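You operate a simulated robot arm through the tools that you are given. There is no shell and no other tool. Be economical: measure what you need, move in short steps, check, and stop when the job is done.

You are at the controls of a simulated robot arm. One attempt, no reset.

Task
Probe the block on the pad at range B and mark the lane that the screen names.
Fine: the block marked good for good, else the one marked hold; swing the arm clear, block with the teal top back in its row, knob to range A; the adjust knob and the two blocks beside it stay. Where these are worked on the way, their far stop is far enough and under half their travel is too little: knob marked range.

The check looks at the end state, three seconds after you hand in, the way a careful person would. Anything else that was tipped, shoved, dropped, spilled or broken makes it a failure.

Robot
A 6-joint arm with a two-finger parallel gripper, fixed in place. Base frame: the origin is at the foot of the arm, x ahead of it, y to its left, z up; the work surface is at about z = 860. Units: mm, degrees, N and s.
With the tool pointing down near the work surface it reaches from about 240 to 640 mm from the base axis. Its first joint turns from -66.0 to 66.0 degrees. Payload 2.7 kg.
The tool frame sits at the grasp point between the pads (the TCP): z along the fingers, y along the line on which they close. The tips reach 23 mm beyond it. Largest opening 94 mm; finger width 38, thickness 10; the body of the gripper, 54 by 96 mm, starts 39 mm behind the TCP.
Orientation is that of the tool frame in the base frame, as [roll, pitch, yaw] about the fixed x, y, z axes, in that order (R = Rz(yaw) Ry(pitch) Rx(roll)). With the fingers straight down and closing along the base's y, the tool's x points along the base's -x, its y along +y and its z along -z.

Tools
- The arm moves only by the tool nudge_tool. Its arguments are lists of equal length, an entry for each row: "slide": the shift along the tool's x, y, z in mm, a list of three; "dr": the turn, a rotation vector about the tool's x, y, z in degrees, a list of three; "fingers": the opening, from 0 (shut) to 1 (fully open). In form: {"slide": [[x, y, z], ...], "dr": [[rx, ry, rz], ...], "fingers": [fingers, ...]}. A call has 1 to 20 rows; each row is the pose to reach, as a shift and turn from the pose commanded when the call began, along the tool's axes at that moment. Rows are played at 5 a second. More than 50 mm and 8.6 degrees between two rows, or a gripper value outside its range, and nothing of the call is played. A pose out of reach is approached as far as the arm can. The call stops where the force on the tool passes 40 N (or 10 N more than at its start, if that is more) or the arm is blocked; 0.2 s more then pass. Each finger travels about 45 mm/s and halts on what it meets, pressing with about 36 N; the grip force reading is that of the motor and also rises with nothing between the fingers. The clock runs only during rows and for 0.2 s after the last one: add rows that repeat a pose to give the fingers time. It gives the time, the measured TCP pose, the force on the tool (base axes), the opening and the grip force at its end, in the units of the frame above (readings bear some noise), with the torque about the TCP (base axes, N m) and any sound that the robot's microphone picked up, and new pictures: "views" is both (left out), scene, wrist or none.
- Cameras (640 x 400 px; columns grow to the right, rows downward): "scene" is fixed at [90.2, -445.2, 1401]; the picture's right is [0.62, -0.78, 0.00], its down [-0.49, -0.39, -0.78] and it looks along [0.61, 0.49, -0.62] (base axes); focal length 263 px, centre (320, 200). "wrist" rides on the gripper at [86, 16, -75] in the tool frame; the picture's right is [-0.18, 0.98, 0.00], its down [-0.58, -0.11, -0.81] and it looks along [-0.79, -0.15, 0.59] (tool axes); focal length 243 px, centre (320, 200). There is no depth. A picture from a camera that has moved, and an enlarged one, comes with that camera's place and axes in the base frame and with its lens.
- close_up(camera, box): a new picture of the part [left, top, right, bottom] of that camera's present view, enlarged. The clock stands still meanwhile.
- hand_in(): hands the job in; it is judged then, once.

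Go step by step. Nothing tells you positions but the pictures and the camera data: compare them with the known pose of the tool, close in by small moves and look again before you grip or let go. The budget is 120 turns and 200 pictures, counting those below and the enlarged ones. Unless the task says otherwise, let go and move clear before handing in, and close with one line.

The tools are called after "Emit:" as a command line: name --argument value ..., lists and objects as JSON in quotes. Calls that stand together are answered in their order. nudge_tool: Moves the arm, as the interface text tells. Its arguments: {"type":"object","properties":{"slide":{"type":"array"},"dr":{"type":"array"},"fingers":{"type":"array"},"views":{"type":"string","enum":["both","scene","wrist","none"]}},"required":["slide","dr","fingers"]} The other tools are called the same way: close_up (camera, box) takes an enlarged picture of a part of a camera's view; hand_in () hands the job in.

At the start:

```text
time: 0.0
tool_pos: [321.0, 56.9, 1219.5]
orientation: [180.0, 0.0, 179.9]
wrist_force: [-0.3, -0.4, -0.2]
wrist_torque: [0.0, 0.0, 0.02]
finger_gap: 94.0
finger_force: 0.1
```

scene: 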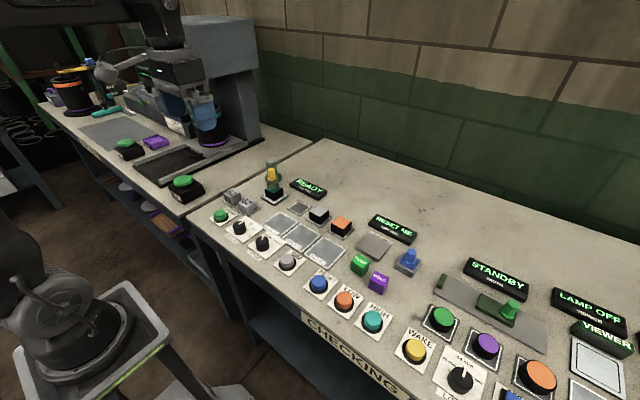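
wrist: 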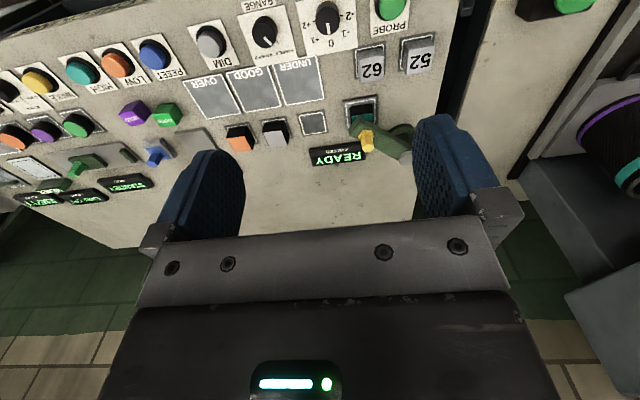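

I see a checking station with buttons, a knob, lanes and small blocks. I'll enlarge the views to read labels.

Emit:
close_up --camera "scene" --box '[200, 150, 400, 300]'

Emit:
close_up --camera "scene" --box '[380, 230, 640, 400]'

Emit:
close_up --camera "wrist" --box '[180, 0, 450, 180]'

Emit:
close_up --camera "wrist" --box '[0, 20, 240, 220]'

```text
2.67 times, centred on (300, 225) of scene
camera zoom: at [90.2, -445.2, 1401.0], right [0.62, -0.78, 0.0], down [-0.49, -0.39, -0.78], along [0.61, 0.49, -0.62], focal length 701 px, centre (373, 133)
```

zoom: 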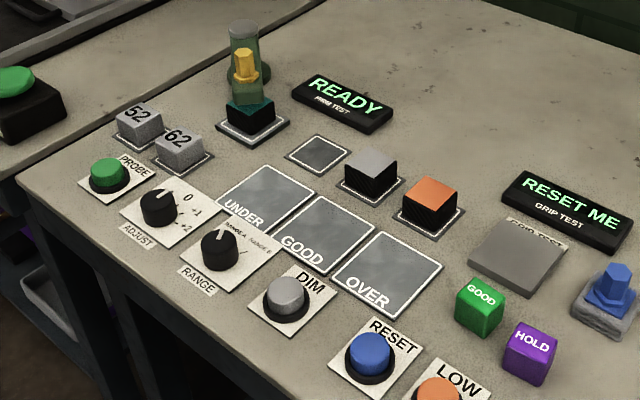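

```text
2.35 times, centred on (510, 315) of scene
camera zoom: at [90.2, -445.2, 1401.0], right [0.62, -0.78, 0.0], down [-0.49, -0.39, -0.78], along [0.61, 0.49, -0.62], focal length 619 px, centre (-127, -71)
```

zoom: 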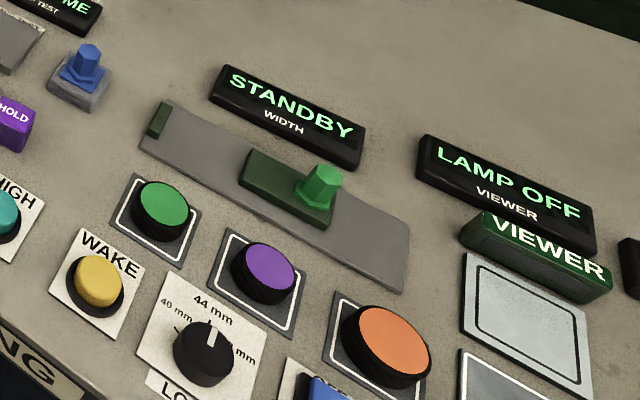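

```text
2.22 times, centred on (315, 90) of wrist
camera zoom: at [234.1, 72.1, 1294.0], right [0.18, 0.98, 0.0], down [0.58, -0.11, 0.81], along [0.79, -0.15, -0.59], focal length 539 px, centre (331, 444)
```

zoom: 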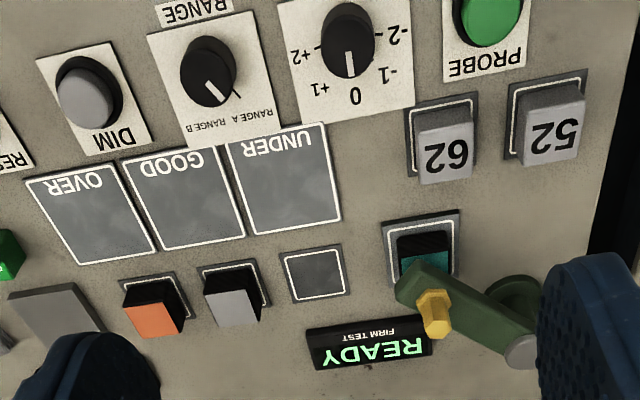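

```text
2.00 times, centred on (120, 120) of wrist
camera zoom: at [234.1, 72.1, 1294.0], right [0.18, 0.98, 0.0], down [0.58, -0.11, 0.81], along [0.79, -0.15, -0.59], focal length 485 px, centre (720, 360)
```

zoom: 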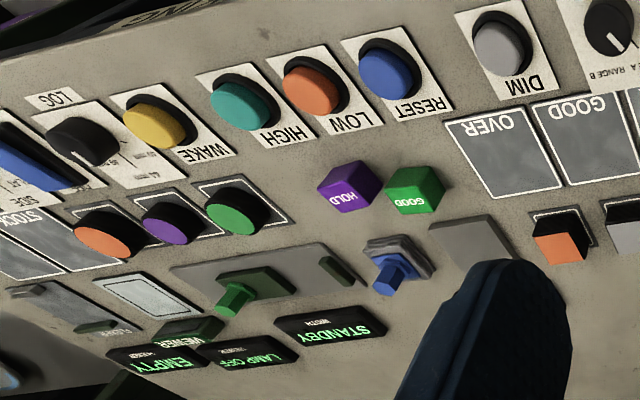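

The test station: the teal-topped block is on the pad under the swing arm. I estimate the RANGE knob at about (367,-31), PROBE at (362,148), row slot at (553,7) and lanes at x≈456. I'll move above the RANGE knob first.

Emit:
nudge_tool --slide '[[-8, -15, 37], [-16, -30, 74], [-24, -45, 111], [-32, -60, 148], [-40, -75, 185], [-46, -88, 219], [-46, -88, 219]]' --dr '[[0, 0, 0], [0, 0, 0], [0, 0, 0], [0, 0, 0], [0, 0, 0], [0, 0, 0], [0, 0, 0]]' --fingers '[1, 1, 1, 1, 1, 1, 1]'

Emit:
close_up --camera "wrist" --box '[160, 20, 480, 220]'

Emit:
close_up --camera "scene" --box '[230, 200, 330, 270]'

```text
time: 1.6
tool_pos: [368.1, -31.2, 1000.9]
orientation: [180.0, 0.1, 180.0]
wrist_force: [0.4, 0.1, -0.1]
wrist_torque: [-0.01, -0.01, 0.0]
finger_gap: 94.0
finger_force: 0.0
camera wrist: at [279.9, -16.6, 1074.7], right [0.18, 0.98, 0.0], down [0.58, -0.11, 0.81], along [0.79, -0.15, -0.59], focal length 243 px, centre (320, 200)
```

scene: 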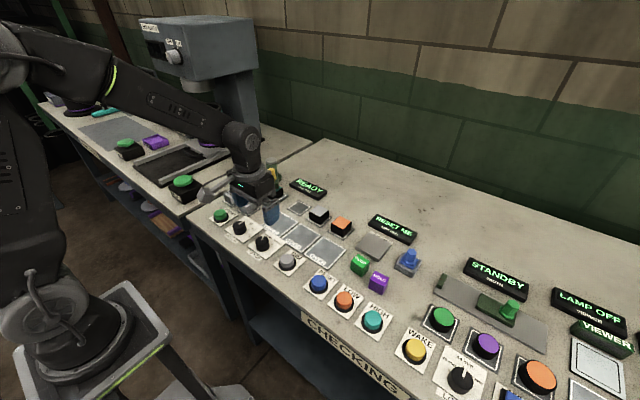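
wrist: 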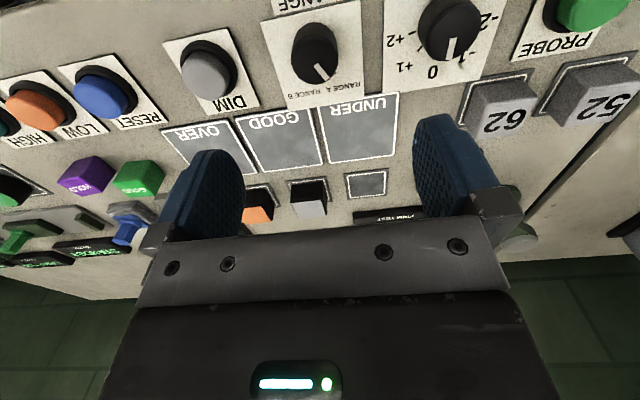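

```text
2.00 times, centred on (320, 120) of wrist
camera zoom: at [279.9, -16.6, 1074.7], right [0.18, 0.98, 0.0], down [0.58, -0.11, 0.81], along [0.79, -0.15, -0.59], focal length 485 px, centre (320, 360)
```

zoom: 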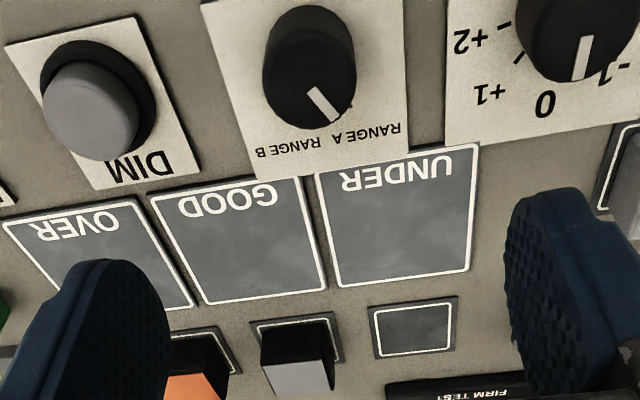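

```text
5.71 times, centred on (280, 235) of scene
camera zoom: at [90.2, -445.2, 1401.0], right [0.62, -0.78, 0.0], down [-0.49, -0.39, -0.78], along [0.61, 0.49, -0.62], focal length 1503 px, centre (549, 0)
```

zoom: 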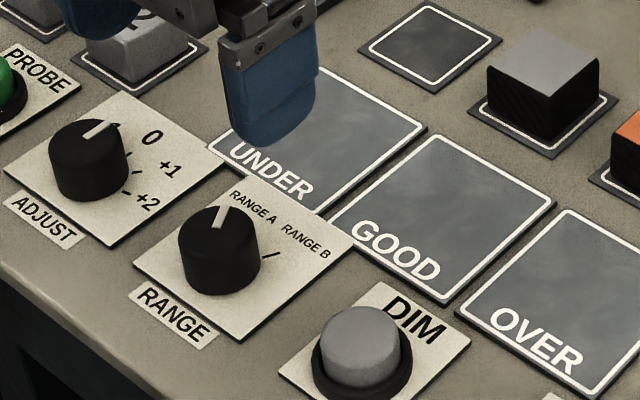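

The knob pointer is at range A; range B is about 70° clockwise seen from above. I'll descend above the knob with the gripper turned 35° back so that the turn is centred.

Emit:
nudge_tool --slide '[[1, 0, 10], [2, -1, 20], [3, -2, 30], [3, -2, 40], [3, -2, 50], [3, -2, 50]]' --dr '[[0, 0, -7], [0, 0, -14], [0, 0, -21], [0, 0, -28], [0, 0, -35], [0, 0, -35]]' --fingers '[0.7, 0.7, 0.7, 0.7, 0.7, 0.7]'

Emit:
close_up --camera "scene" --box '[220, 190, 320, 260]'

```text
time: 3.0
tool_pos: [364.1, -32.9, 949.8]
orientation: [-180.0, 0.0, -144.9]
wrist_force: [0.0, -0.1, 0.4]
wrist_torque: [0.02, -0.04, -0.02]
finger_gap: 66.0
finger_force: 0.1
camera wrist: at [283.2, -70.1, 1024.0], right [-0.41, 0.91, 0.0], down [0.54, 0.25, 0.81], along [0.73, 0.33, -0.59], focal length 243 px, centre (320, 200)
```

scene: 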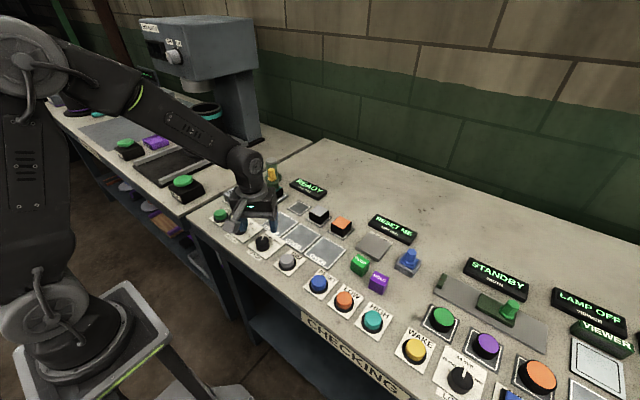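
wrist: 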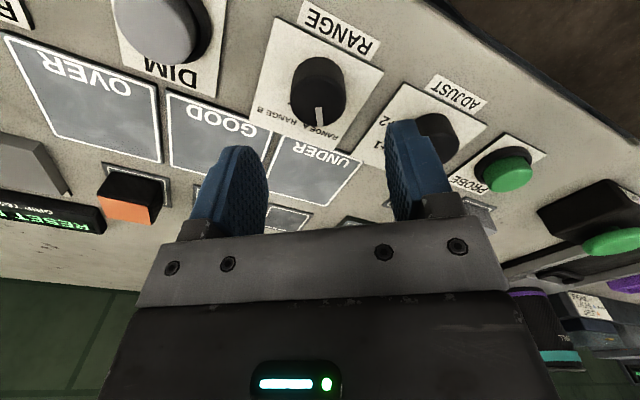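

```text
5.71 times, centred on (270, 225) of scene
camera zoom: at [90.2, -445.2, 1401.0], right [0.62, -0.78, 0.0], down [-0.49, -0.39, -0.78], along [0.61, 0.49, -0.62], focal length 1503 px, centre (606, 57)
```

zoom: 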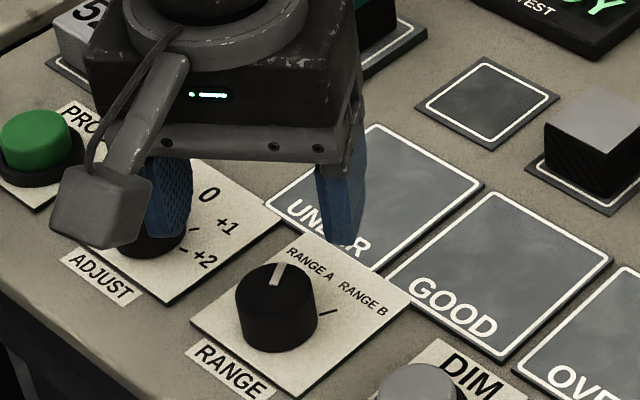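

The knob is centred between the fingers. I'll descend to TCP z≈895 and close on the knob.

Emit:
nudge_tool --slide '[[0, 0, 25], [0, 0, 45], [0, 0, 54], [0, 0, 54], [0, 0, 54], [0, 0, 54], [0, 0, 54], [0, 0, 54]]' --dr '[[0, 0, 0], [0, 0, 0], [0, 0, 0], [0, 0, 0], [0, 0, 0], [0, 0, 0], [0, 0, 0], [0, 0, 0]]' --fingers '[0.7, 0.7, 0.7, 0.7, 0.3, 0.3, 0.3, 0.3]'

```text
time: 4.8
tool_pos: [364.6, -32.7, 896.0]
orientation: [180.0, 0.0, -145.0]
wrist_force: [-0.8, 3.3, -4.9]
wrist_torque: [-0.24, -0.39, -0.02]
finger_gap: 34.9
finger_force: 44.9
camera wrist: at [284.4, -69.9, 969.8], right [-0.41, 0.91, 0.0], down [0.54, 0.24, 0.81], along [0.73, 0.33, -0.59], focal length 243 px, centre (320, 200)
```

scene: 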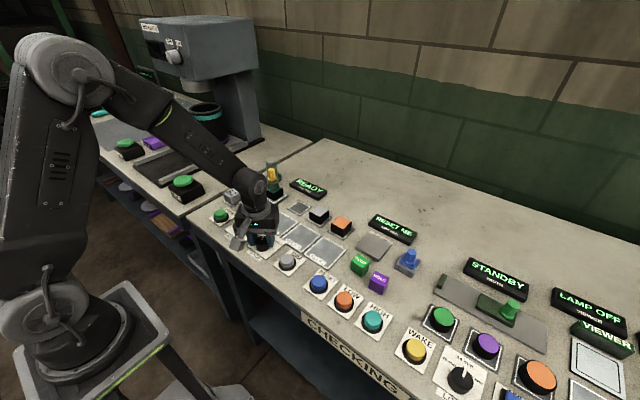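
wrist: 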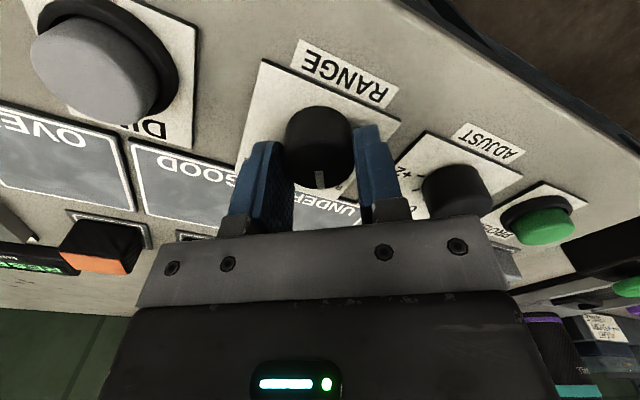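

The knob is held, but it sits about 5 mm toward the tool's +x. I'll loosen, recentre and regrip before turning.

Emit:
nudge_tool --slide '[[0, 0, 0], [2.5, 0, 0], [5, 0, 0], [5, 0, 0], [5, 0, 0]]' --dr '[[0, 0, 0], [0, 0, 0], [0, 0, 0], [0, 0, 0], [0, 0, 0]]' --fingers '[0.5, 0.5, 0.5, 0.3, 0.3]' --views "none"

Emit:
close_up --camera "wrist" --box '[220, 60, 420, 220]'

```text
time: 6.0
tool_pos: [360.4, -36.6, 896.9]
orientation: [180.0, -0.1, -145.0]
wrist_force: [-3.4, 4.3, 0.9]
wrist_torque: [-0.07, -0.35, -0.07]
finger_gap: 34.8
finger_force: 45.3
```

```text
2.50 times, centred on (320, 140) of wrist
camera zoom: at [279.7, -73.1, 970.3], right [-0.41, 0.91, 0.0], down [0.54, 0.24, 0.81], along [0.73, 0.33, -0.59], focal length 606 px, centre (320, 350)
```

zoom: 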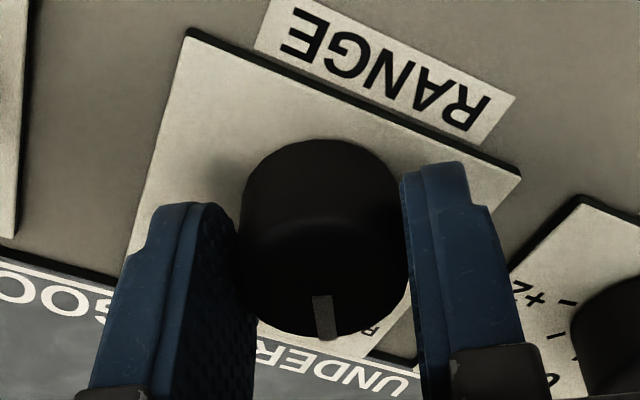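

Now centred well enough. I'll turn the knob clockwise to B.

Emit:
nudge_tool --slide '[[0, 0, 0], [0, 0, 0], [0, 0, 0], [0, 0, 0], [0, 0, 0], [0, 0, 0], [0, 0, 0], [0, 0, 0], [0, 0, 0], [0, 0, 0]]' --dr '[[0, 0, 7], [0, 0, 14], [0, 0, 21], [0, 0, 28], [0, 0, 35], [0, 0, 42], [0, 0, 49], [0, 0, 56], [0, 0, 63], [0, 0, 70]]' --fingers '[0.3, 0.3, 0.3, 0.3, 0.3, 0.3, 0.3, 0.3, 0.3, 0.3]' --views "wrist"

Emit:
close_up --camera "wrist" --box '[220, 60, 420, 220]'

```text
time: 8.0
tool_pos: [360.6, -34.1, 896.1]
orientation: [179.9, -0.1, 155.5]
wrist_force: [3.2, 6.7, -2.6]
wrist_torque: [-0.2, 0.45, 0.03]
finger_gap: 34.3
finger_force: 45.5
stopped in row 9: the force on the tool passed its limit at 41 N (the readings are from after the stop); the commanded pose is now the measured one
camera wrist: at [287.7, 15.4, 970.4], right [0.57, 0.82, 0.0], down [0.48, -0.34, 0.81], along [0.66, -0.46, -0.59], focal length 243 px, centre (320, 200)
```

wrist: 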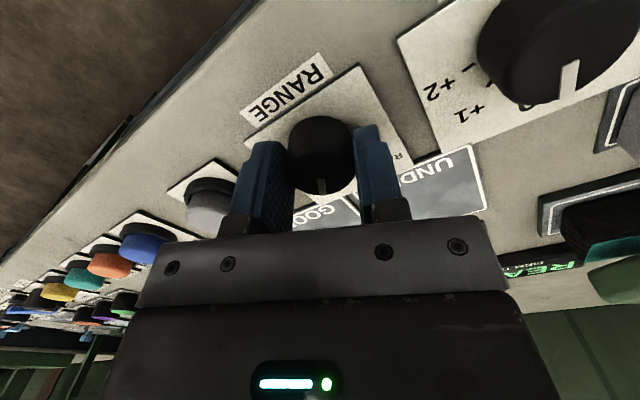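

```text
2.50 times, centred on (320, 140) of wrist
camera zoom: at [287.7, 15.4, 970.4], right [0.57, 0.82, 0.0], down [0.48, -0.34, 0.81], along [0.66, -0.46, -0.59], focal length 606 px, centre (320, 350)
```

zoom: 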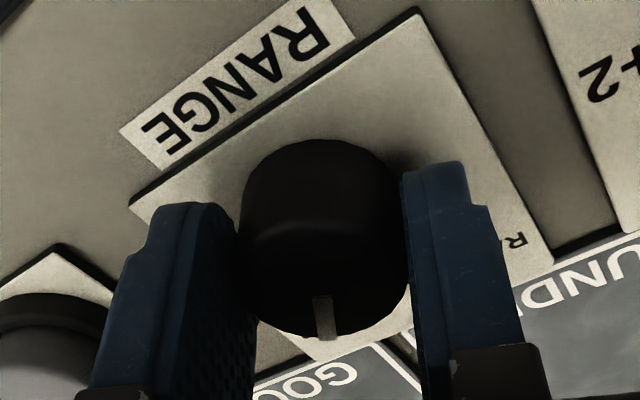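

The turn stopped after about 60°, perhaps at the stop. I'll release, rise and check the pointer.

Emit:
nudge_tool --slide '[[0, 0, 0], [0, 0, 0], [0, 0, 0], [0, 0, -30], [0, 0, -60], [0, 0, -60]]' --dr '[[0, 0, 0], [0, 0, 0], [0, 0, 0], [0, 0, 0], [0, 0, 0], [0, 0, 0]]' --fingers '[0.7, 0.7, 0.7, 0.7, 0.7, 0.7]' --views "wrist"

Emit:
close_up --camera "scene" --box '[220, 190, 320, 260]'

Emit:
close_up --camera "wrist" --box '[220, 20, 420, 180]'

```text
time: 9.3
tool_pos: [360.4, -35.5, 954.8]
orientation: [180.0, -0.1, 155.4]
wrist_force: [0.1, 0.4, -0.1]
wrist_torque: [0.01, -0.01, 0.01]
finger_gap: 65.9
finger_force: 0.0
camera wrist: at [288.0, 14.8, 1030.0], right [0.58, 0.82, 0.0], down [0.48, -0.34, 0.81], along [0.66, -0.46, -0.59], focal length 243 px, centre (320, 200)
```

wrist: 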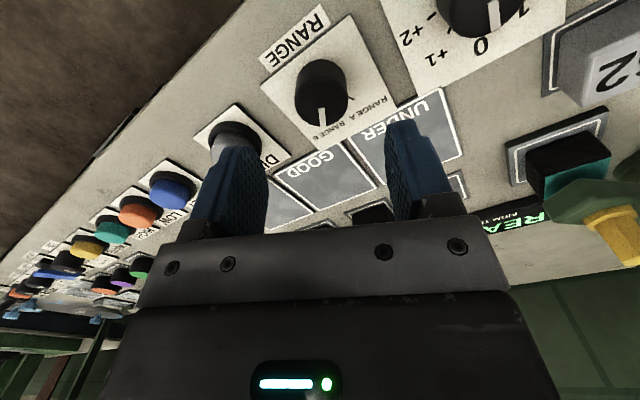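

```text
5.71 times, centred on (270, 225) of scene
camera zoom: at [90.2, -445.2, 1401.0], right [0.62, -0.78, 0.0], down [-0.49, -0.39, -0.78], along [0.61, 0.49, -0.62], focal length 1503 px, centre (606, 57)
```

zoom: 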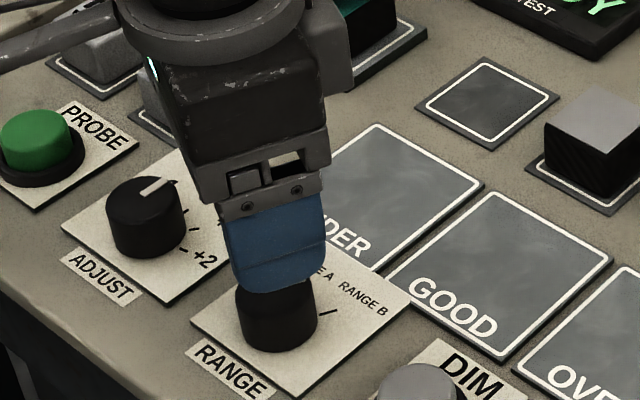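

```text
2.50 times, centred on (320, 100) of wrist
camera zoom: at [288.0, 14.8, 1030.0], right [0.58, 0.82, 0.0], down [0.48, -0.34, 0.81], along [0.66, -0.46, -0.59], focal length 606 px, centre (320, 450)
```

zoom: 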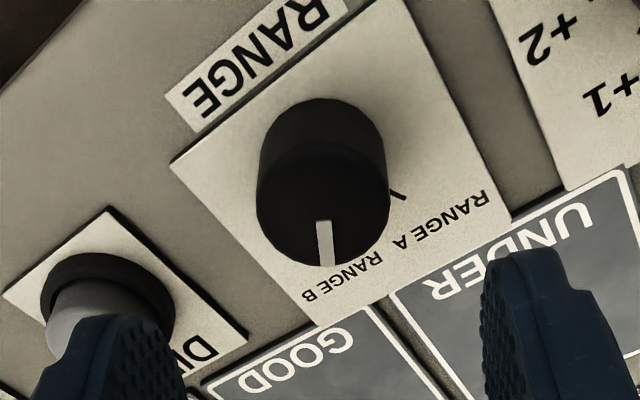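

The pointer now lines up with B. Next I'll straighten, shut the fingers and go above the PROBE button.

Emit:
nudge_tool --slide '[[0, 0, -20], [15, 33, -25], [30, 67, -25], [45, 100, -25], [60, 134, -20], [74, 167, -15], [74, 167, -15]]' --dr '[[0, 0, 0], [0, 0, -5], [0, 0, -10], [0, 0, -15], [0, 0, -20], [0, 0, -24.6], [0, 0, -24.6]]' --fingers '[0.5, 0.3, 0, 0, 0, 0, 0]' --views "both"

Emit:
close_up --camera "scene" --box '[200, 180, 320, 260]'

```text
time: 10.9
tool_pos: [359.6, 145.0, 970.4]
orientation: [179.9, 0.0, -179.9]
wrist_force: [0.1, -0.1, -0.7]
wrist_torque: [0.02, -0.01, 0.05]
finger_gap: 0.0
finger_force: 36.0
camera wrist: at [272.7, 162.1, 1044.7], right [0.18, 0.98, 0.0], down [0.58, -0.11, 0.81], along [0.79, -0.15, -0.59], focal length 243 px, centre (320, 200)
```

scene: 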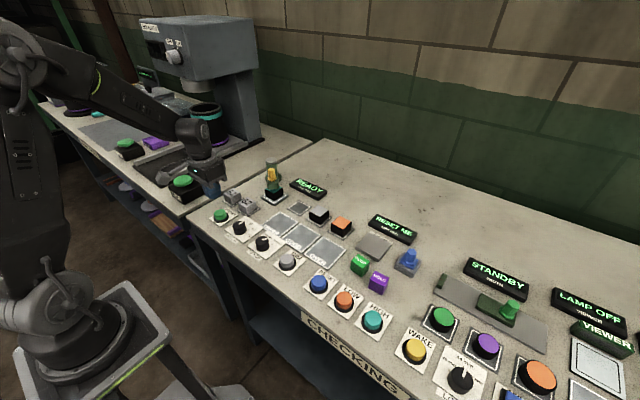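
wrist: 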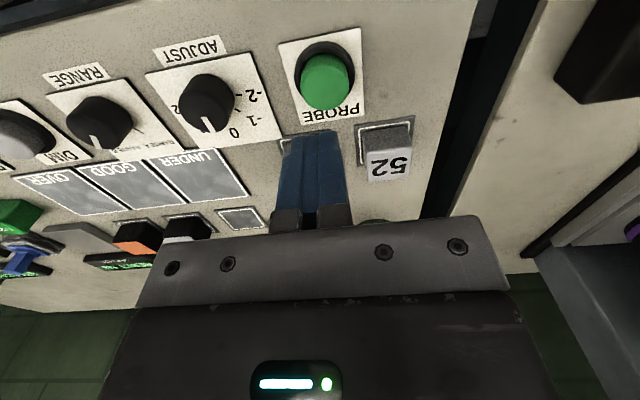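

```text
5.00 times, centred on (260, 220) of scene
camera zoom: at [90.2, -445.1, 1401.0], right [0.62, -0.78, 0.0], down [-0.49, -0.39, -0.78], along [0.61, 0.49, -0.62], focal length 1315 px, centre (620, 100)
```

zoom: 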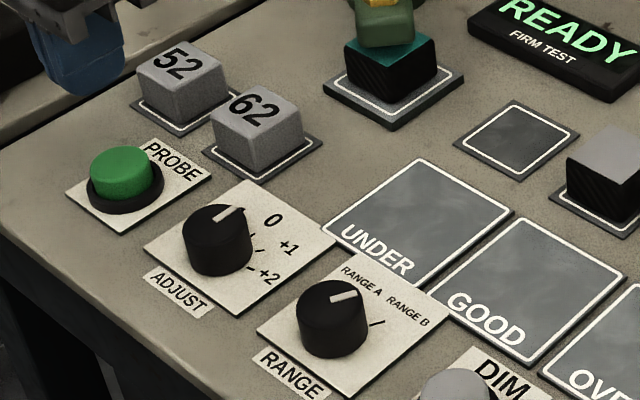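

The knob pointer is on B. I'll align over PROBE (~361,151) and press gently.

Emit:
nudge_tool --slide '[[-1, 6, 25], [-1, 6, 45], [-1, 6, 53], [-1, 6, 56], [-1, 6, 59], [-1, 6, 62], [-1, 6, 64]]' --dr '[[0, 0, 0], [0, 0, 0], [0, 0, 0], [0, 0, 0], [0, 0, 0], [0, 0, 0], [0, 0, 0]]' --fingers '[0, 0, 0, 0, 0, 0, 0]' --views "both"

Emit:
close_up --camera "scene" --box '[200, 170, 320, 250]'

```text
time: 12.6
tool_pos: [362.6, 153.9, 907.6]
orientation: [179.9, 0.0, -179.9]
wrist_force: [0.2, -0.8, 1.4]
wrist_torque: [0.0, -0.03, 0.03]
finger_gap: 0.0
finger_force: 35.8
camera wrist: at [276.1, 168.9, 982.0], right [0.18, 0.98, 0.0], down [0.58, -0.11, 0.81], along [0.79, -0.15, -0.59], focal length 243 px, centre (320, 200)
```

scene: 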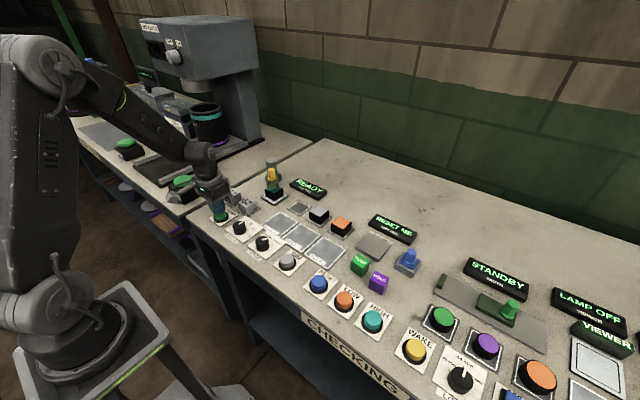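
wrist: 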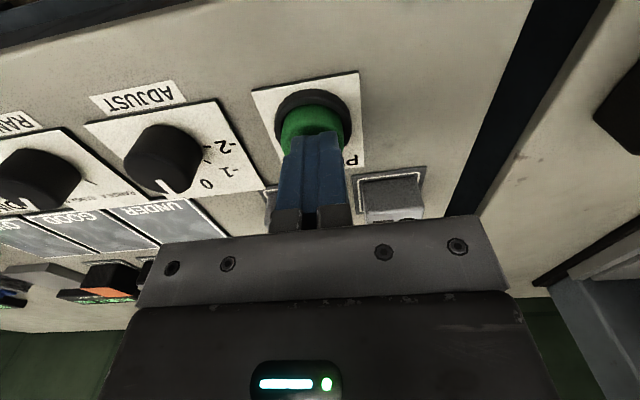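

```text
5.00 times, centred on (260, 210) of scene
camera zoom: at [90.2, -445.1, 1401.0], right [0.62, -0.78, 0.0], down [-0.49, -0.39, -0.78], along [0.61, 0.49, -0.62], focal length 1315 px, centre (620, 150)
```

zoom: 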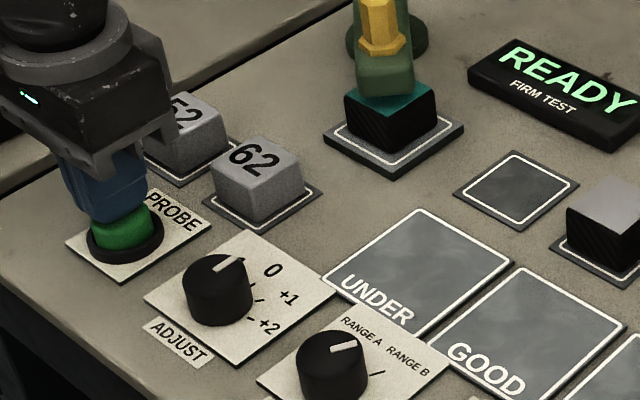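

Contact is just starting. I'll press a bit further and watch the screen.

Emit:
nudge_tool --slide '[[0, 0, 2], [0, 0, 4], [0, 0, 6], [0, 0, 8], [0, 0, 9]]' --dr '[[0, 0, 0], [0, 0, 0], [0, 0, 0], [0, 0, 0], [0, 0, 0]]' --fingers '[0, 0, 0, 0, 0]' --views "none"

Emit:
close_up --camera "scene" --box '[200, 150, 350, 250]'

```text
time: 13.8
tool_pos: [364.6, 152.8, 899.1]
orientation: [179.9, 0.2, -179.9]
wrist_force: [-6.9, -9.7, 38.0]
wrist_torque: [-0.16, 0.3, 0.03]
finger_gap: 0.0
finger_force: 36.1
heard: click
```

```text
4.00 times, centred on (275, 200) of scene
camera zoom: at [89.6, -445.6, 1400.9], right [0.62, -0.78, 0.0], down [-0.49, -0.39, -0.78], along [0.61, 0.49, -0.62], focal length 1052 px, centre (500, 200)
```

zoom: 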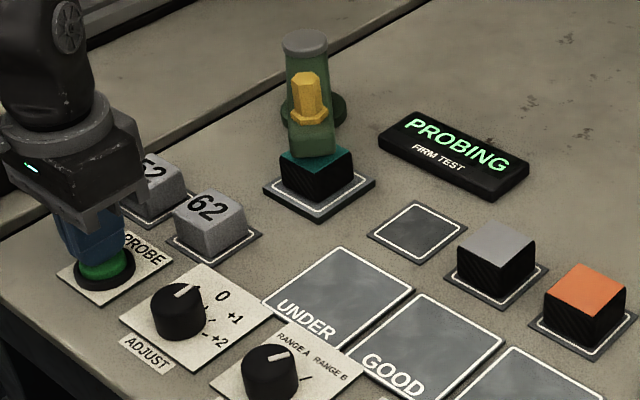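

It clicked and the screen says PROBING. I'll rise and wait for the result.

Emit:
nudge_tool --slide '[[0, 0, -10], [0, 0, -40], [0, 0, -80], [0, 0, -100], [0, 0, -100], [0, 0, -100], [0, 0, -100], [0, 0, -100], [0, 0, -100], [0, 0, -100], [0, 0, -100], [0, 0, -100], [0, 0, -100], [0, 0, -100], [0, 0, -100]]' --dr '[[0, 0, 0], [0, 0, 0], [0, 0, 0], [0, 0, 0], [0, 0, 0], [0, 0, 0], [0, 0, 0], [0, 0, 0], [0, 0, 0], [0, 0, 0], [0, 0, 0], [0, 0, 0], [0, 0, 0], [0, 0, 0], [0, 0, 0]]' --fingers '[0, 0, 0, 0, 0, 0, 0, 0, 0, 0, 0, 0, 0, 0, 0]' --views "none"

Emit:
close_up --camera "scene" --box '[200, 150, 350, 250]'

```text
time: 16.9
tool_pos: [361.2, 154.5, 997.9]
orientation: [179.9, 0.1, -179.9]
wrist_force: [-0.4, 0.0, -0.3]
wrist_torque: [0.0, 0.02, -0.01]
finger_gap: 0.0
finger_force: 36.3
```

```text
4.00 times, centred on (275, 200) of scene
camera zoom: at [90.2, -445.2, 1401.0], right [0.62, -0.78, 0.0], down [-0.49, -0.39, -0.78], along [0.61, 0.49, -0.62], focal length 1052 px, centre (500, 200)
```

zoom: 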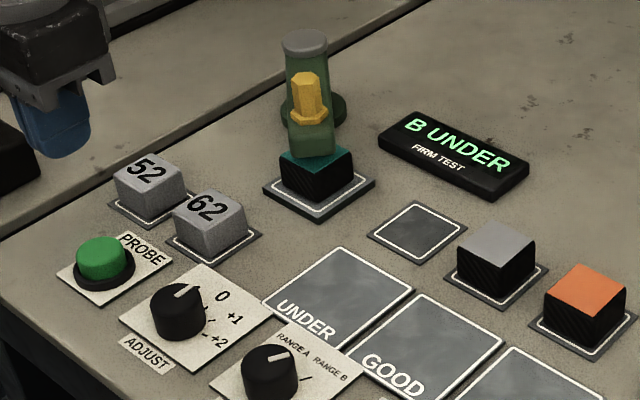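

The result is "B UNDER", so the HOLD block goes in the UNDER lane. First I'll put the range knob back to A: knob centre ≈ (362,-35), approach at the B angle.

Emit:
nudge_tool --slide '[[0, -40, 0], [0, -80, 0], [0, -120, 5], [-1, -155, 20], [-1, -189.5, 43], [-1, -189.5, 43], [-1, -189.5, 70], [-1, -189.5, 90], [-1, -189.5, 102], [-1, -189.5, 102], [-1, -189.5, 102], [-1, -189.5, 102], [-1, -189.5, 102]]' --dr '[[0, 0, 5], [0, 0, 10], [0, 0, 15], [0, 0, 20], [0, 0, 25], [0, 0, 25], [0, 0, 25], [0, 0, 25], [0, 0, 25], [0, 0, 25], [0, 0, 25], [0, 0, 25], [0, 0, 25]]' --fingers '[0.2, 0.4, 0.7, 0.7, 0.7, 0.7, 0.7, 0.7, 0.7, 0.7, 0.3, 0.3, 0.3]' --views "wrist"

```text
time: 19.8
tool_pos: [362.7, -34.9, 896.5]
orientation: [-179.9, -0.2, 155.0]
wrist_force: [-6.4, -19.3, 0.7]
wrist_torque: [-0.23, -0.02, 0.1]
finger_gap: 34.2
finger_force: 41.4
camera wrist: at [291.0, 14.9, 971.4], right [0.58, 0.81, 0.0], down [0.48, -0.34, 0.8], along [0.65, -0.47, -0.59], focal length 243 px, centre (320, 200)
```

wrist: 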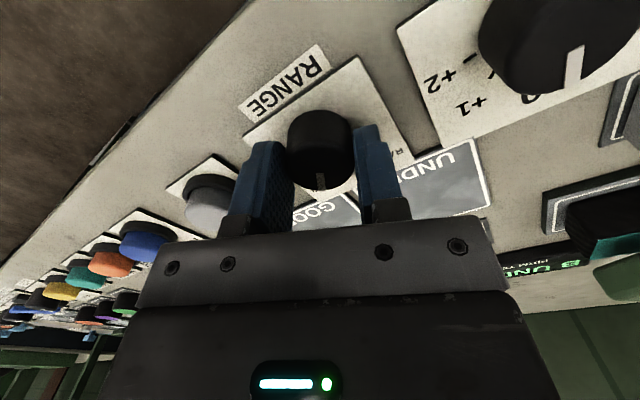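

Gripped; now I'll turn it counter-clockwise about 60° back to A.

Emit:
nudge_tool --slide '[[0, 0, 0], [0, 0, 0], [0, 0, 0], [0, 0, 0], [0, 0, 0], [0, 0, 0], [0, 0, 0], [0, 0, 0], [0, 0, 0], [0, 0, 0]]' --dr '[[0, 0, -7], [0, 0, -14], [0, 0, -21], [0, 0, -28], [0, 0, -35], [0, 0, -42], [0, 0, -49], [0, 0, -56], [0, 0, -60], [0, 0, -63]]' --fingers '[0.3, 0.3, 0.3, 0.3, 0.3, 0.3, 0.3, 0.3, 0.3, 0.3]' --views "none"

```text
time: 21.6
tool_pos: [363.8, -34.7, 896.8]
orientation: [179.7, -0.1, -148.1]
wrist_force: [-6.2, 3.9, 6.8]
wrist_torque: [0.09, -0.5, 0.0]
finger_gap: 34.5
finger_force: 44.7
stopped in row 9: the force on the tool passed its limit at 40 N (the readings are from after the stop); the commanded pose is now the measured one
```

It stopped at about +32°, likely the A stop. I'll release, rise and check.

Emit:
nudge_tool --slide '[[0, 0, 0], [0, 0, 0], [0, 0, 0], [0, 0, -35], [0, 0, -70], [0, 0, -105], [0, 0, -105]]' --dr '[[0, 0, 0], [0, 0, 0], [0, 0, 0], [0, 0, 7], [0, 0, 14], [0, 0, 21], [0, 0, 21]]' --fingers '[0.7, 0.7, 0.7, 0.7, 0.7, 0.7, 0.7]' --views "none"

Emit:
close_up --camera "scene" --box '[200, 180, 320, 260]'

Emit:
close_up --camera "wrist" --box '[160, 0, 480, 200]'

```text
time: 23.2
tool_pos: [364.9, -33.8, 1000.9]
orientation: [179.8, -0.3, -169.2]
wrist_force: [0.0, -0.8, 0.7]
wrist_torque: [-0.01, -0.02, 0.05]
finger_gap: 65.9
finger_force: 0.0
```

```text
5.00 times, centred on (260, 220) of scene
camera zoom: at [90.2, -445.2, 1401.0], right [0.62, -0.78, 0.0], down [-0.49, -0.39, -0.78], along [0.61, 0.49, -0.62], focal length 1315 px, centre (620, 100)
```

zoom: 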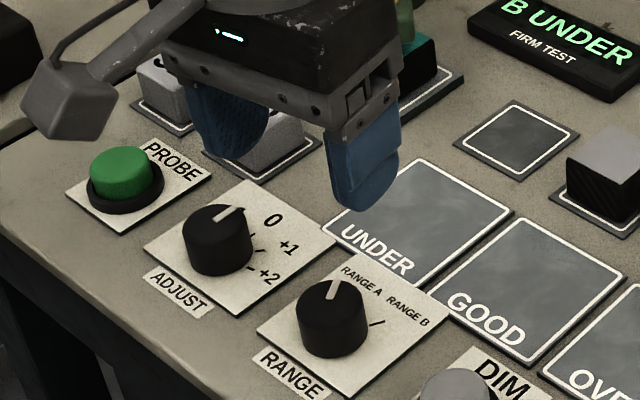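

```text
2.00 times, centred on (320, 100) of wrist
camera zoom: at [276.0, -34.5, 1075.0], right [0.0, 1.0, 0.0], down [0.59, 0.0, 0.8], along [0.8, 0.0, -0.59], focal length 485 px, centre (320, 400)
```

zoom: 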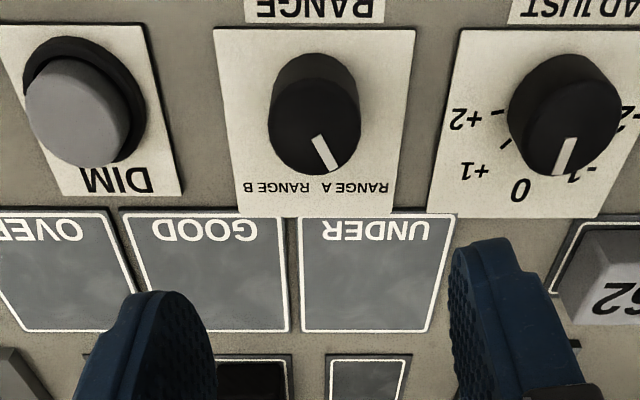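

The knob is back on A. Next I'll look at the swing arm from above (handle ≈ (530,100,960), pivot ≈ (590,172)).

Emit:
nudge_tool --slide '[[-20, 15, -20], [-40, 30, -40], [-60, 46, -60], [-80, 61, -79], [-101, 76, -79], [-101, 76, -79]]' --dr '[[0, 0, 2], [0, 0, 4], [0, 0, 6], [0, 0, 8], [0, 0, 10.8], [0, 0, 10.8]]' --fingers '[0.7, 0.7, 0.7, 0.7, 0.7, 0.7]'

Emit:
close_up --camera "wrist" --box '[220, 0, 540, 200]'

Emit:
close_up --camera "scene" --box '[245, 145, 335, 215]'

```text
time: 24.6
tool_pos: [451.4, 58.5, 1080.1]
orientation: [179.9, -0.3, -179.9]
wrist_force: [0.1, 0.4, 0.6]
wrist_torque: [0.02, -0.02, -0.01]
finger_gap: 65.6
finger_force: 0.0
camera wrist: at [364.3, 73.2, 1154.9], right [0.18, 0.98, 0.0], down [0.58, -0.11, 0.8], along [0.79, -0.15, -0.59], focal length 243 px, centre (320, 200)
```

scene: 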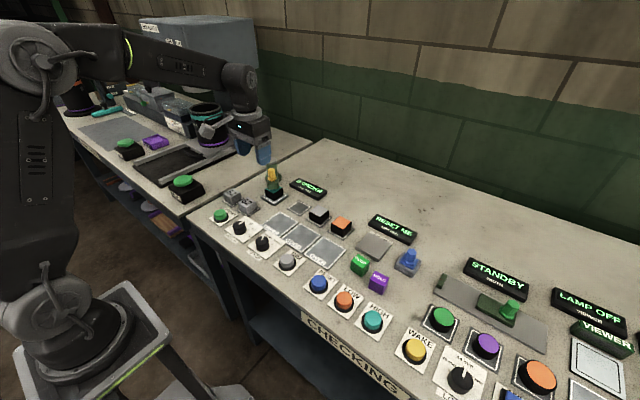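
wrist: 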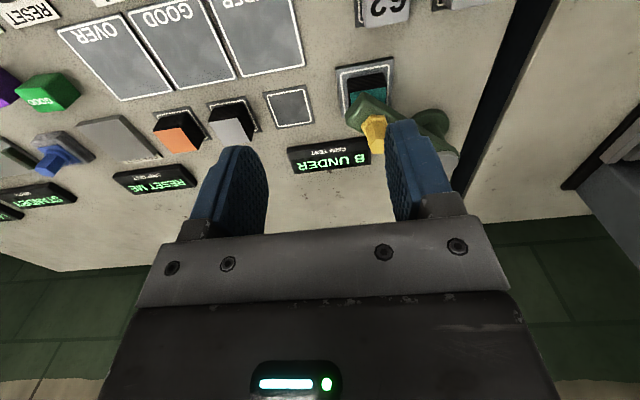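

```text
2.00 times, centred on (380, 100) of wrist
camera zoom: at [364.3, 73.2, 1154.9], right [0.18, 0.98, 0.0], down [0.58, -0.11, 0.8], along [0.79, -0.15, -0.59], focal length 485 px, centre (200, 400)
```

zoom: 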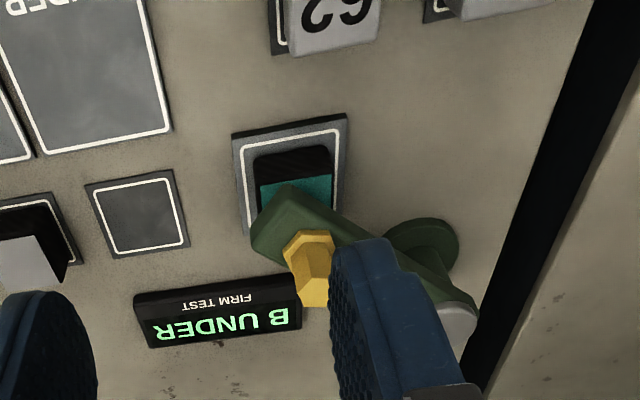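

```text
5.71 times, centred on (290, 180) of scene
camera zoom: at [90.2, -445.1, 1401.0], right [0.62, -0.78, 0.0], down [-0.49, -0.39, -0.78], along [0.61, 0.49, -0.62], focal length 1503 px, centre (491, 314)
```

zoom: 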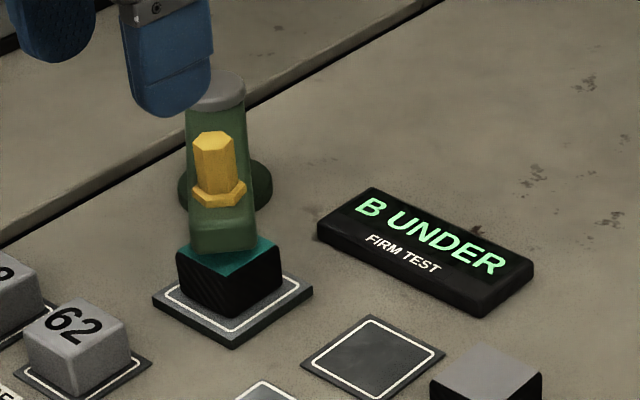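

Handle top ≈ (531,99,975), pivot ≈ (608,190); free space is on the clockwise side (toward -x,+y). I'll hover above the handle with the gripper turned so that it closes along the swing direction.

Emit:
nudge_tool --slide '[[-20, 10, 5], [-40, 20, 15], [-60, 30, 30], [-80, 40, 45], [-80, 40, 55]]' --dr '[[0, 0, -7], [0, 0, -14], [0, 0, -21], [0, 0, -28], [0, 0, -30]]' --fingers '[0.7, 0.7, 0.7, 0.7, 0.7]'

Emit:
close_up --camera "scene" --box '[230, 130, 330, 200]'

```text
time: 25.8
tool_pos: [530.4, 100.2, 1024.3]
orientation: [179.9, -0.1, -149.8]
wrist_force: [-0.5, -0.1, -0.7]
wrist_torque: [-0.01, -0.01, -0.01]
finger_gap: 65.7
finger_force: 0.0
camera wrist: at [447.0, 68.5, 1099.2], right [-0.34, 0.94, 0.0], down [0.56, 0.2, 0.8], along [0.76, 0.27, -0.59], focal length 243 px, centre (320, 200)
```

scene: 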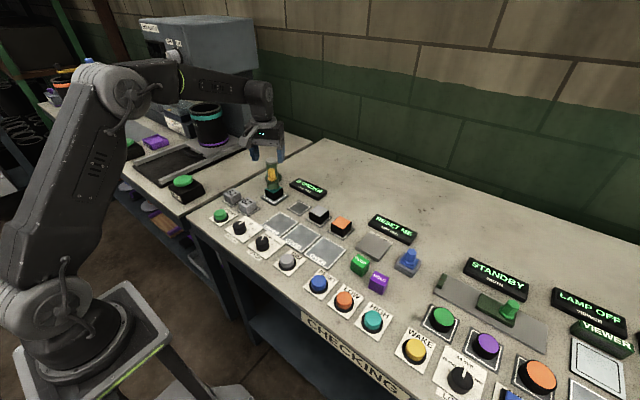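
wrist: 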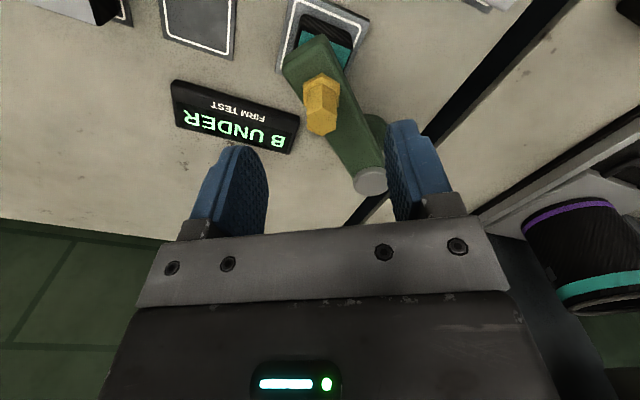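

```text
5.71 times, centred on (280, 165) of scene
camera zoom: at [90.2, -445.1, 1401.0], right [0.62, -0.78, 0.0], down [-0.49, -0.39, -0.78], along [0.61, 0.49, -0.62], focal length 1503 px, centre (549, 400)
```

zoom: 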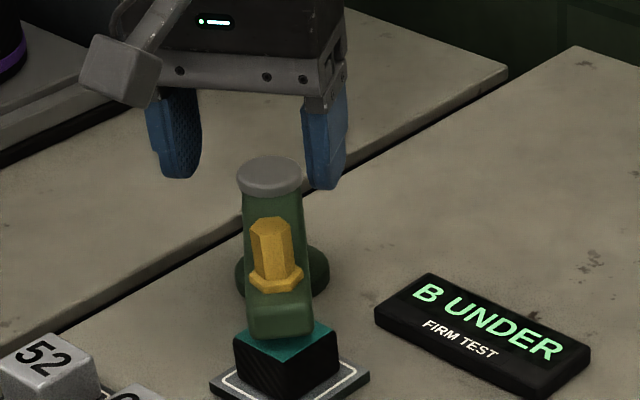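

The handle is centred under the gripper. I'll descend to TCP z≈965 and close on it.

Emit:
nudge_tool --slide '[[0, 0, 25], [0, 0, 45], [0, 0, 58], [0, 0, 58], [0, 0, 58], [0, 0, 58], [0, 0, 58], [0, 0, 58]]' --dr '[[0, 0, 0], [0, 0, 0], [0, 0, 0], [0, 0, 0], [0, 0, 0], [0, 0, 0], [0, 0, 0], [0, 0, 0]]' --fingers '[0.7, 0.7, 0.7, 0.7, 0.15, 0.15, 0.15, 0.15]'

Emit:
close_up --camera "scene" --box '[230, 130, 330, 200]'

```text
time: 27.6
tool_pos: [529.4, 97.9, 965.2]
orientation: [179.8, -0.1, -149.8]
wrist_force: [0.7, -1.0, -1.3]
wrist_torque: [-0.3, -0.04, -0.07]
finger_gap: 20.7
finger_force: 45.1
camera wrist: at [445.2, 68.5, 1040.1], right [-0.33, 0.94, 0.0], down [0.56, 0.2, 0.8], along [0.76, 0.27, -0.59], focal length 243 px, centre (320, 200)
```

scene: 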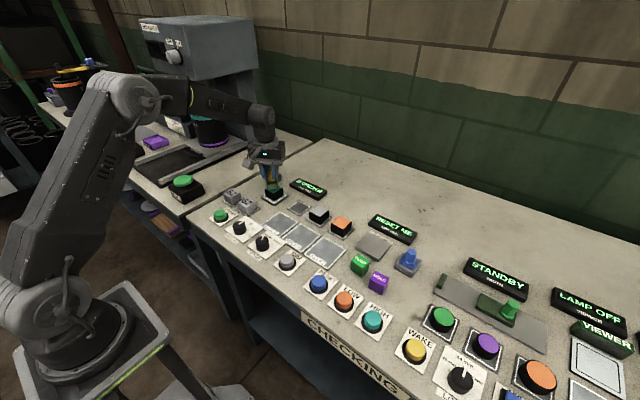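
wrist: 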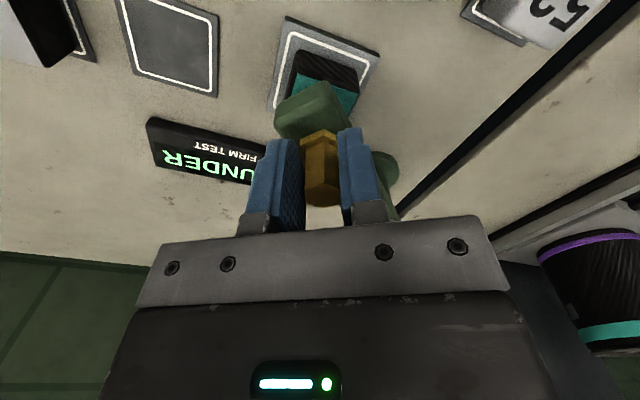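

```text
5.71 times, centred on (280, 165) of scene
camera zoom: at [90.2, -445.2, 1401.0], right [0.62, -0.78, 0.0], down [-0.49, -0.39, -0.78], along [0.61, 0.49, -0.62], focal length 1503 px, centre (549, 400)
```

zoom: 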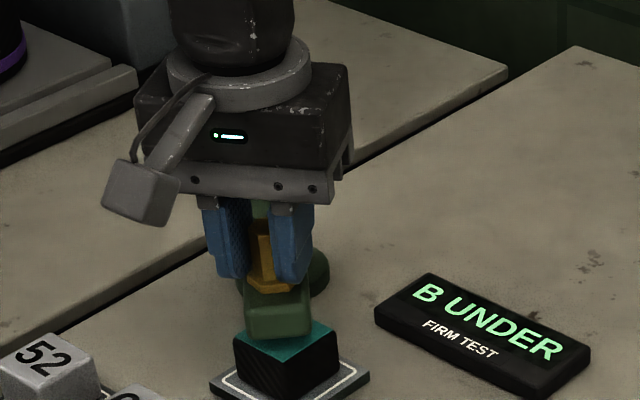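

The handle is held (gap 20.7). I'll try a small 7° clockwise swing to feel for motion.

Emit:
nudge_tool --slide '[[1, 4, 0], [2, 8, 0], [4, 14, 0]]' --dr '[[0, 0, 2], [0, 0, 4], [0, 0, 7]]' --fingers '[0.15, 0.15, 0.15]'

Emit:
close_up --camera "scene" --box '[230, 130, 330, 200]'

```text
time: 28.4
tool_pos: [519.2, 110.9, 964.4]
orientation: [179.8, -0.1, -156.9]
wrist_force: [11.8, 1.9, -7.5]
wrist_torque: [-0.55, 0.58, -0.58]
finger_gap: 20.8
finger_force: 45.0
camera wrist: at [432.0, 89.6, 1040.0], right [-0.22, 0.98, 0.0], down [0.58, 0.13, 0.81], along [0.79, 0.18, -0.59], focal length 243 px, centre (320, 200)
```

scene: 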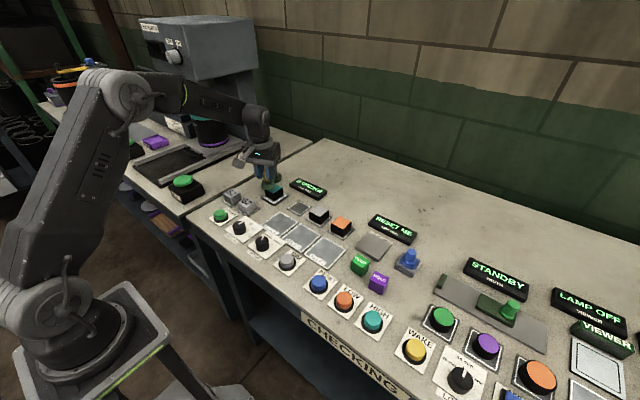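
wrist: 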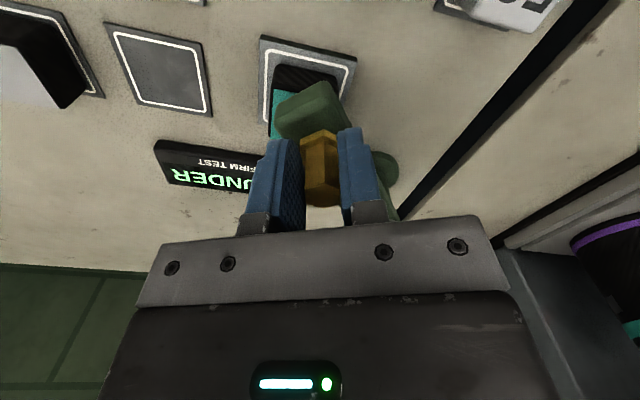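

```text
5.71 times, centred on (280, 165) of scene
camera zoom: at [90.7, -445.0, 1401.0], right [0.62, -0.78, 0.0], down [-0.49, -0.39, -0.78], along [0.61, 0.49, -0.62], focal length 1503 px, centre (549, 400)
```

zoom: 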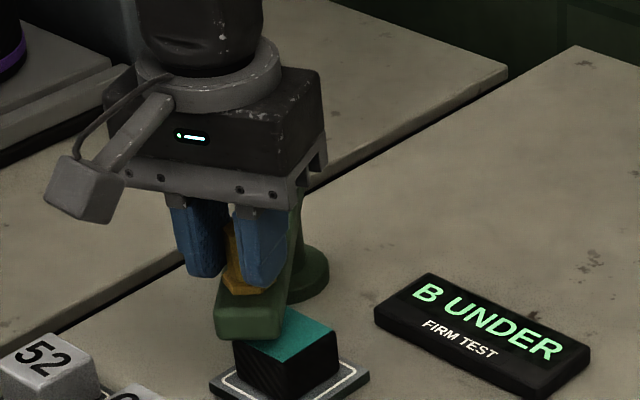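

It swings freely and the block stays put. I'll continue the arc.

Emit:
nudge_tool --slide '[[2, 8, 0], [3.7, 16.8, 0], [4.5, 25, 0], [5, 33.9, 0], [4.7, 42, 0], [4, 51, 0]]' --dr '[[0, 0, 4], [0, 0, 8], [0, 0, 12], [0, 0, 16], [0, 0, 20], [0, 0, 24]]' --fingers '[0.15, 0.15, 0.15, 0.15, 0.15, 0.15]' --views "scene"

```text
time: 29.8
tool_pos: [495.4, 154.0, 966.2]
orientation: [179.9, -0.2, 179.0]
wrist_force: [12.1, 0.0, -22.1]
wrist_torque: [-0.63, 0.56, -0.4]
finger_gap: 20.7
finger_force: 45.1
```

scene: 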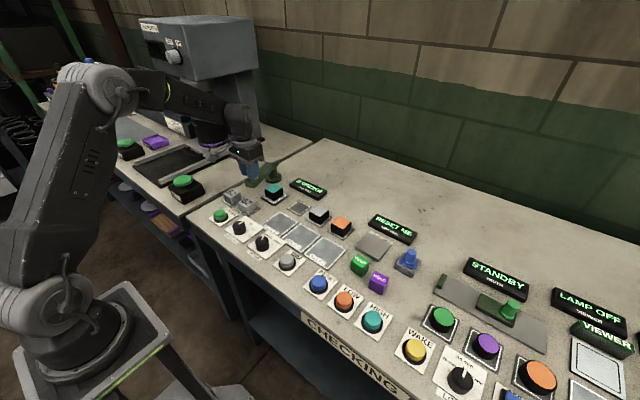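

The pivot fits (613,187). I'll continue another ~35°.

Emit:
nudge_tool --slide '[[2.5, 10, 1], [4, 21, 1], [4.6, 31.5, 1], [4.6, 42, 1], [3.5, 53, 1], [1.5, 63, 1], [-2, 73.5, 1]]' --dr '[[0, 0, 5], [0, 0, 10], [0, 0, 15], [0, 0, 20], [0, 0, 25], [0, 0, 30], [0, 0, 35]]' --fingers '[0.15, 0.15, 0.15, 0.15, 0.15, 0.15, 0.15]' --views "both"

```text
time: 31.4
tool_pos: [497.8, 229.3, 964.8]
orientation: [-180.0, -0.2, 143.9]
wrist_force: [19.7, -10.6, -18.3]
wrist_torque: [0.73, 0.06, -0.31]
finger_gap: 20.7
finger_force: 45.0
camera wrist: at [438.0, 291.7, 1040.7], right [0.73, 0.69, 0.0], down [0.41, -0.43, 0.8], along [0.55, -0.58, -0.59], focal length 243 px, centre (320, 200)
```

scene: 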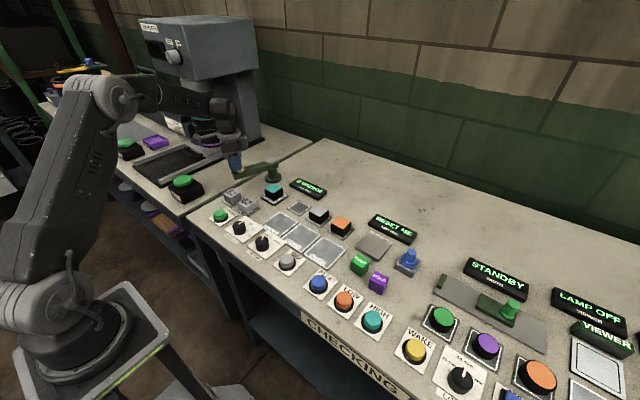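
wrist: 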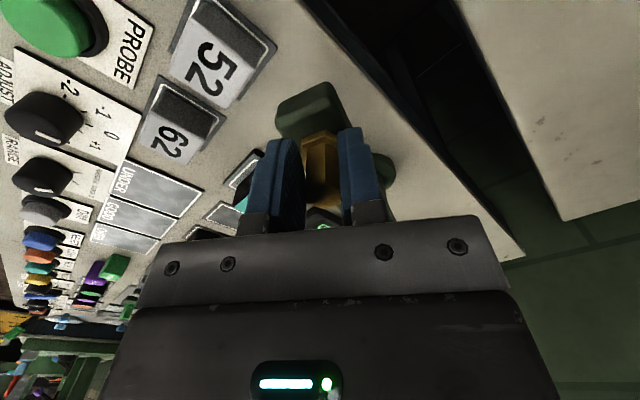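

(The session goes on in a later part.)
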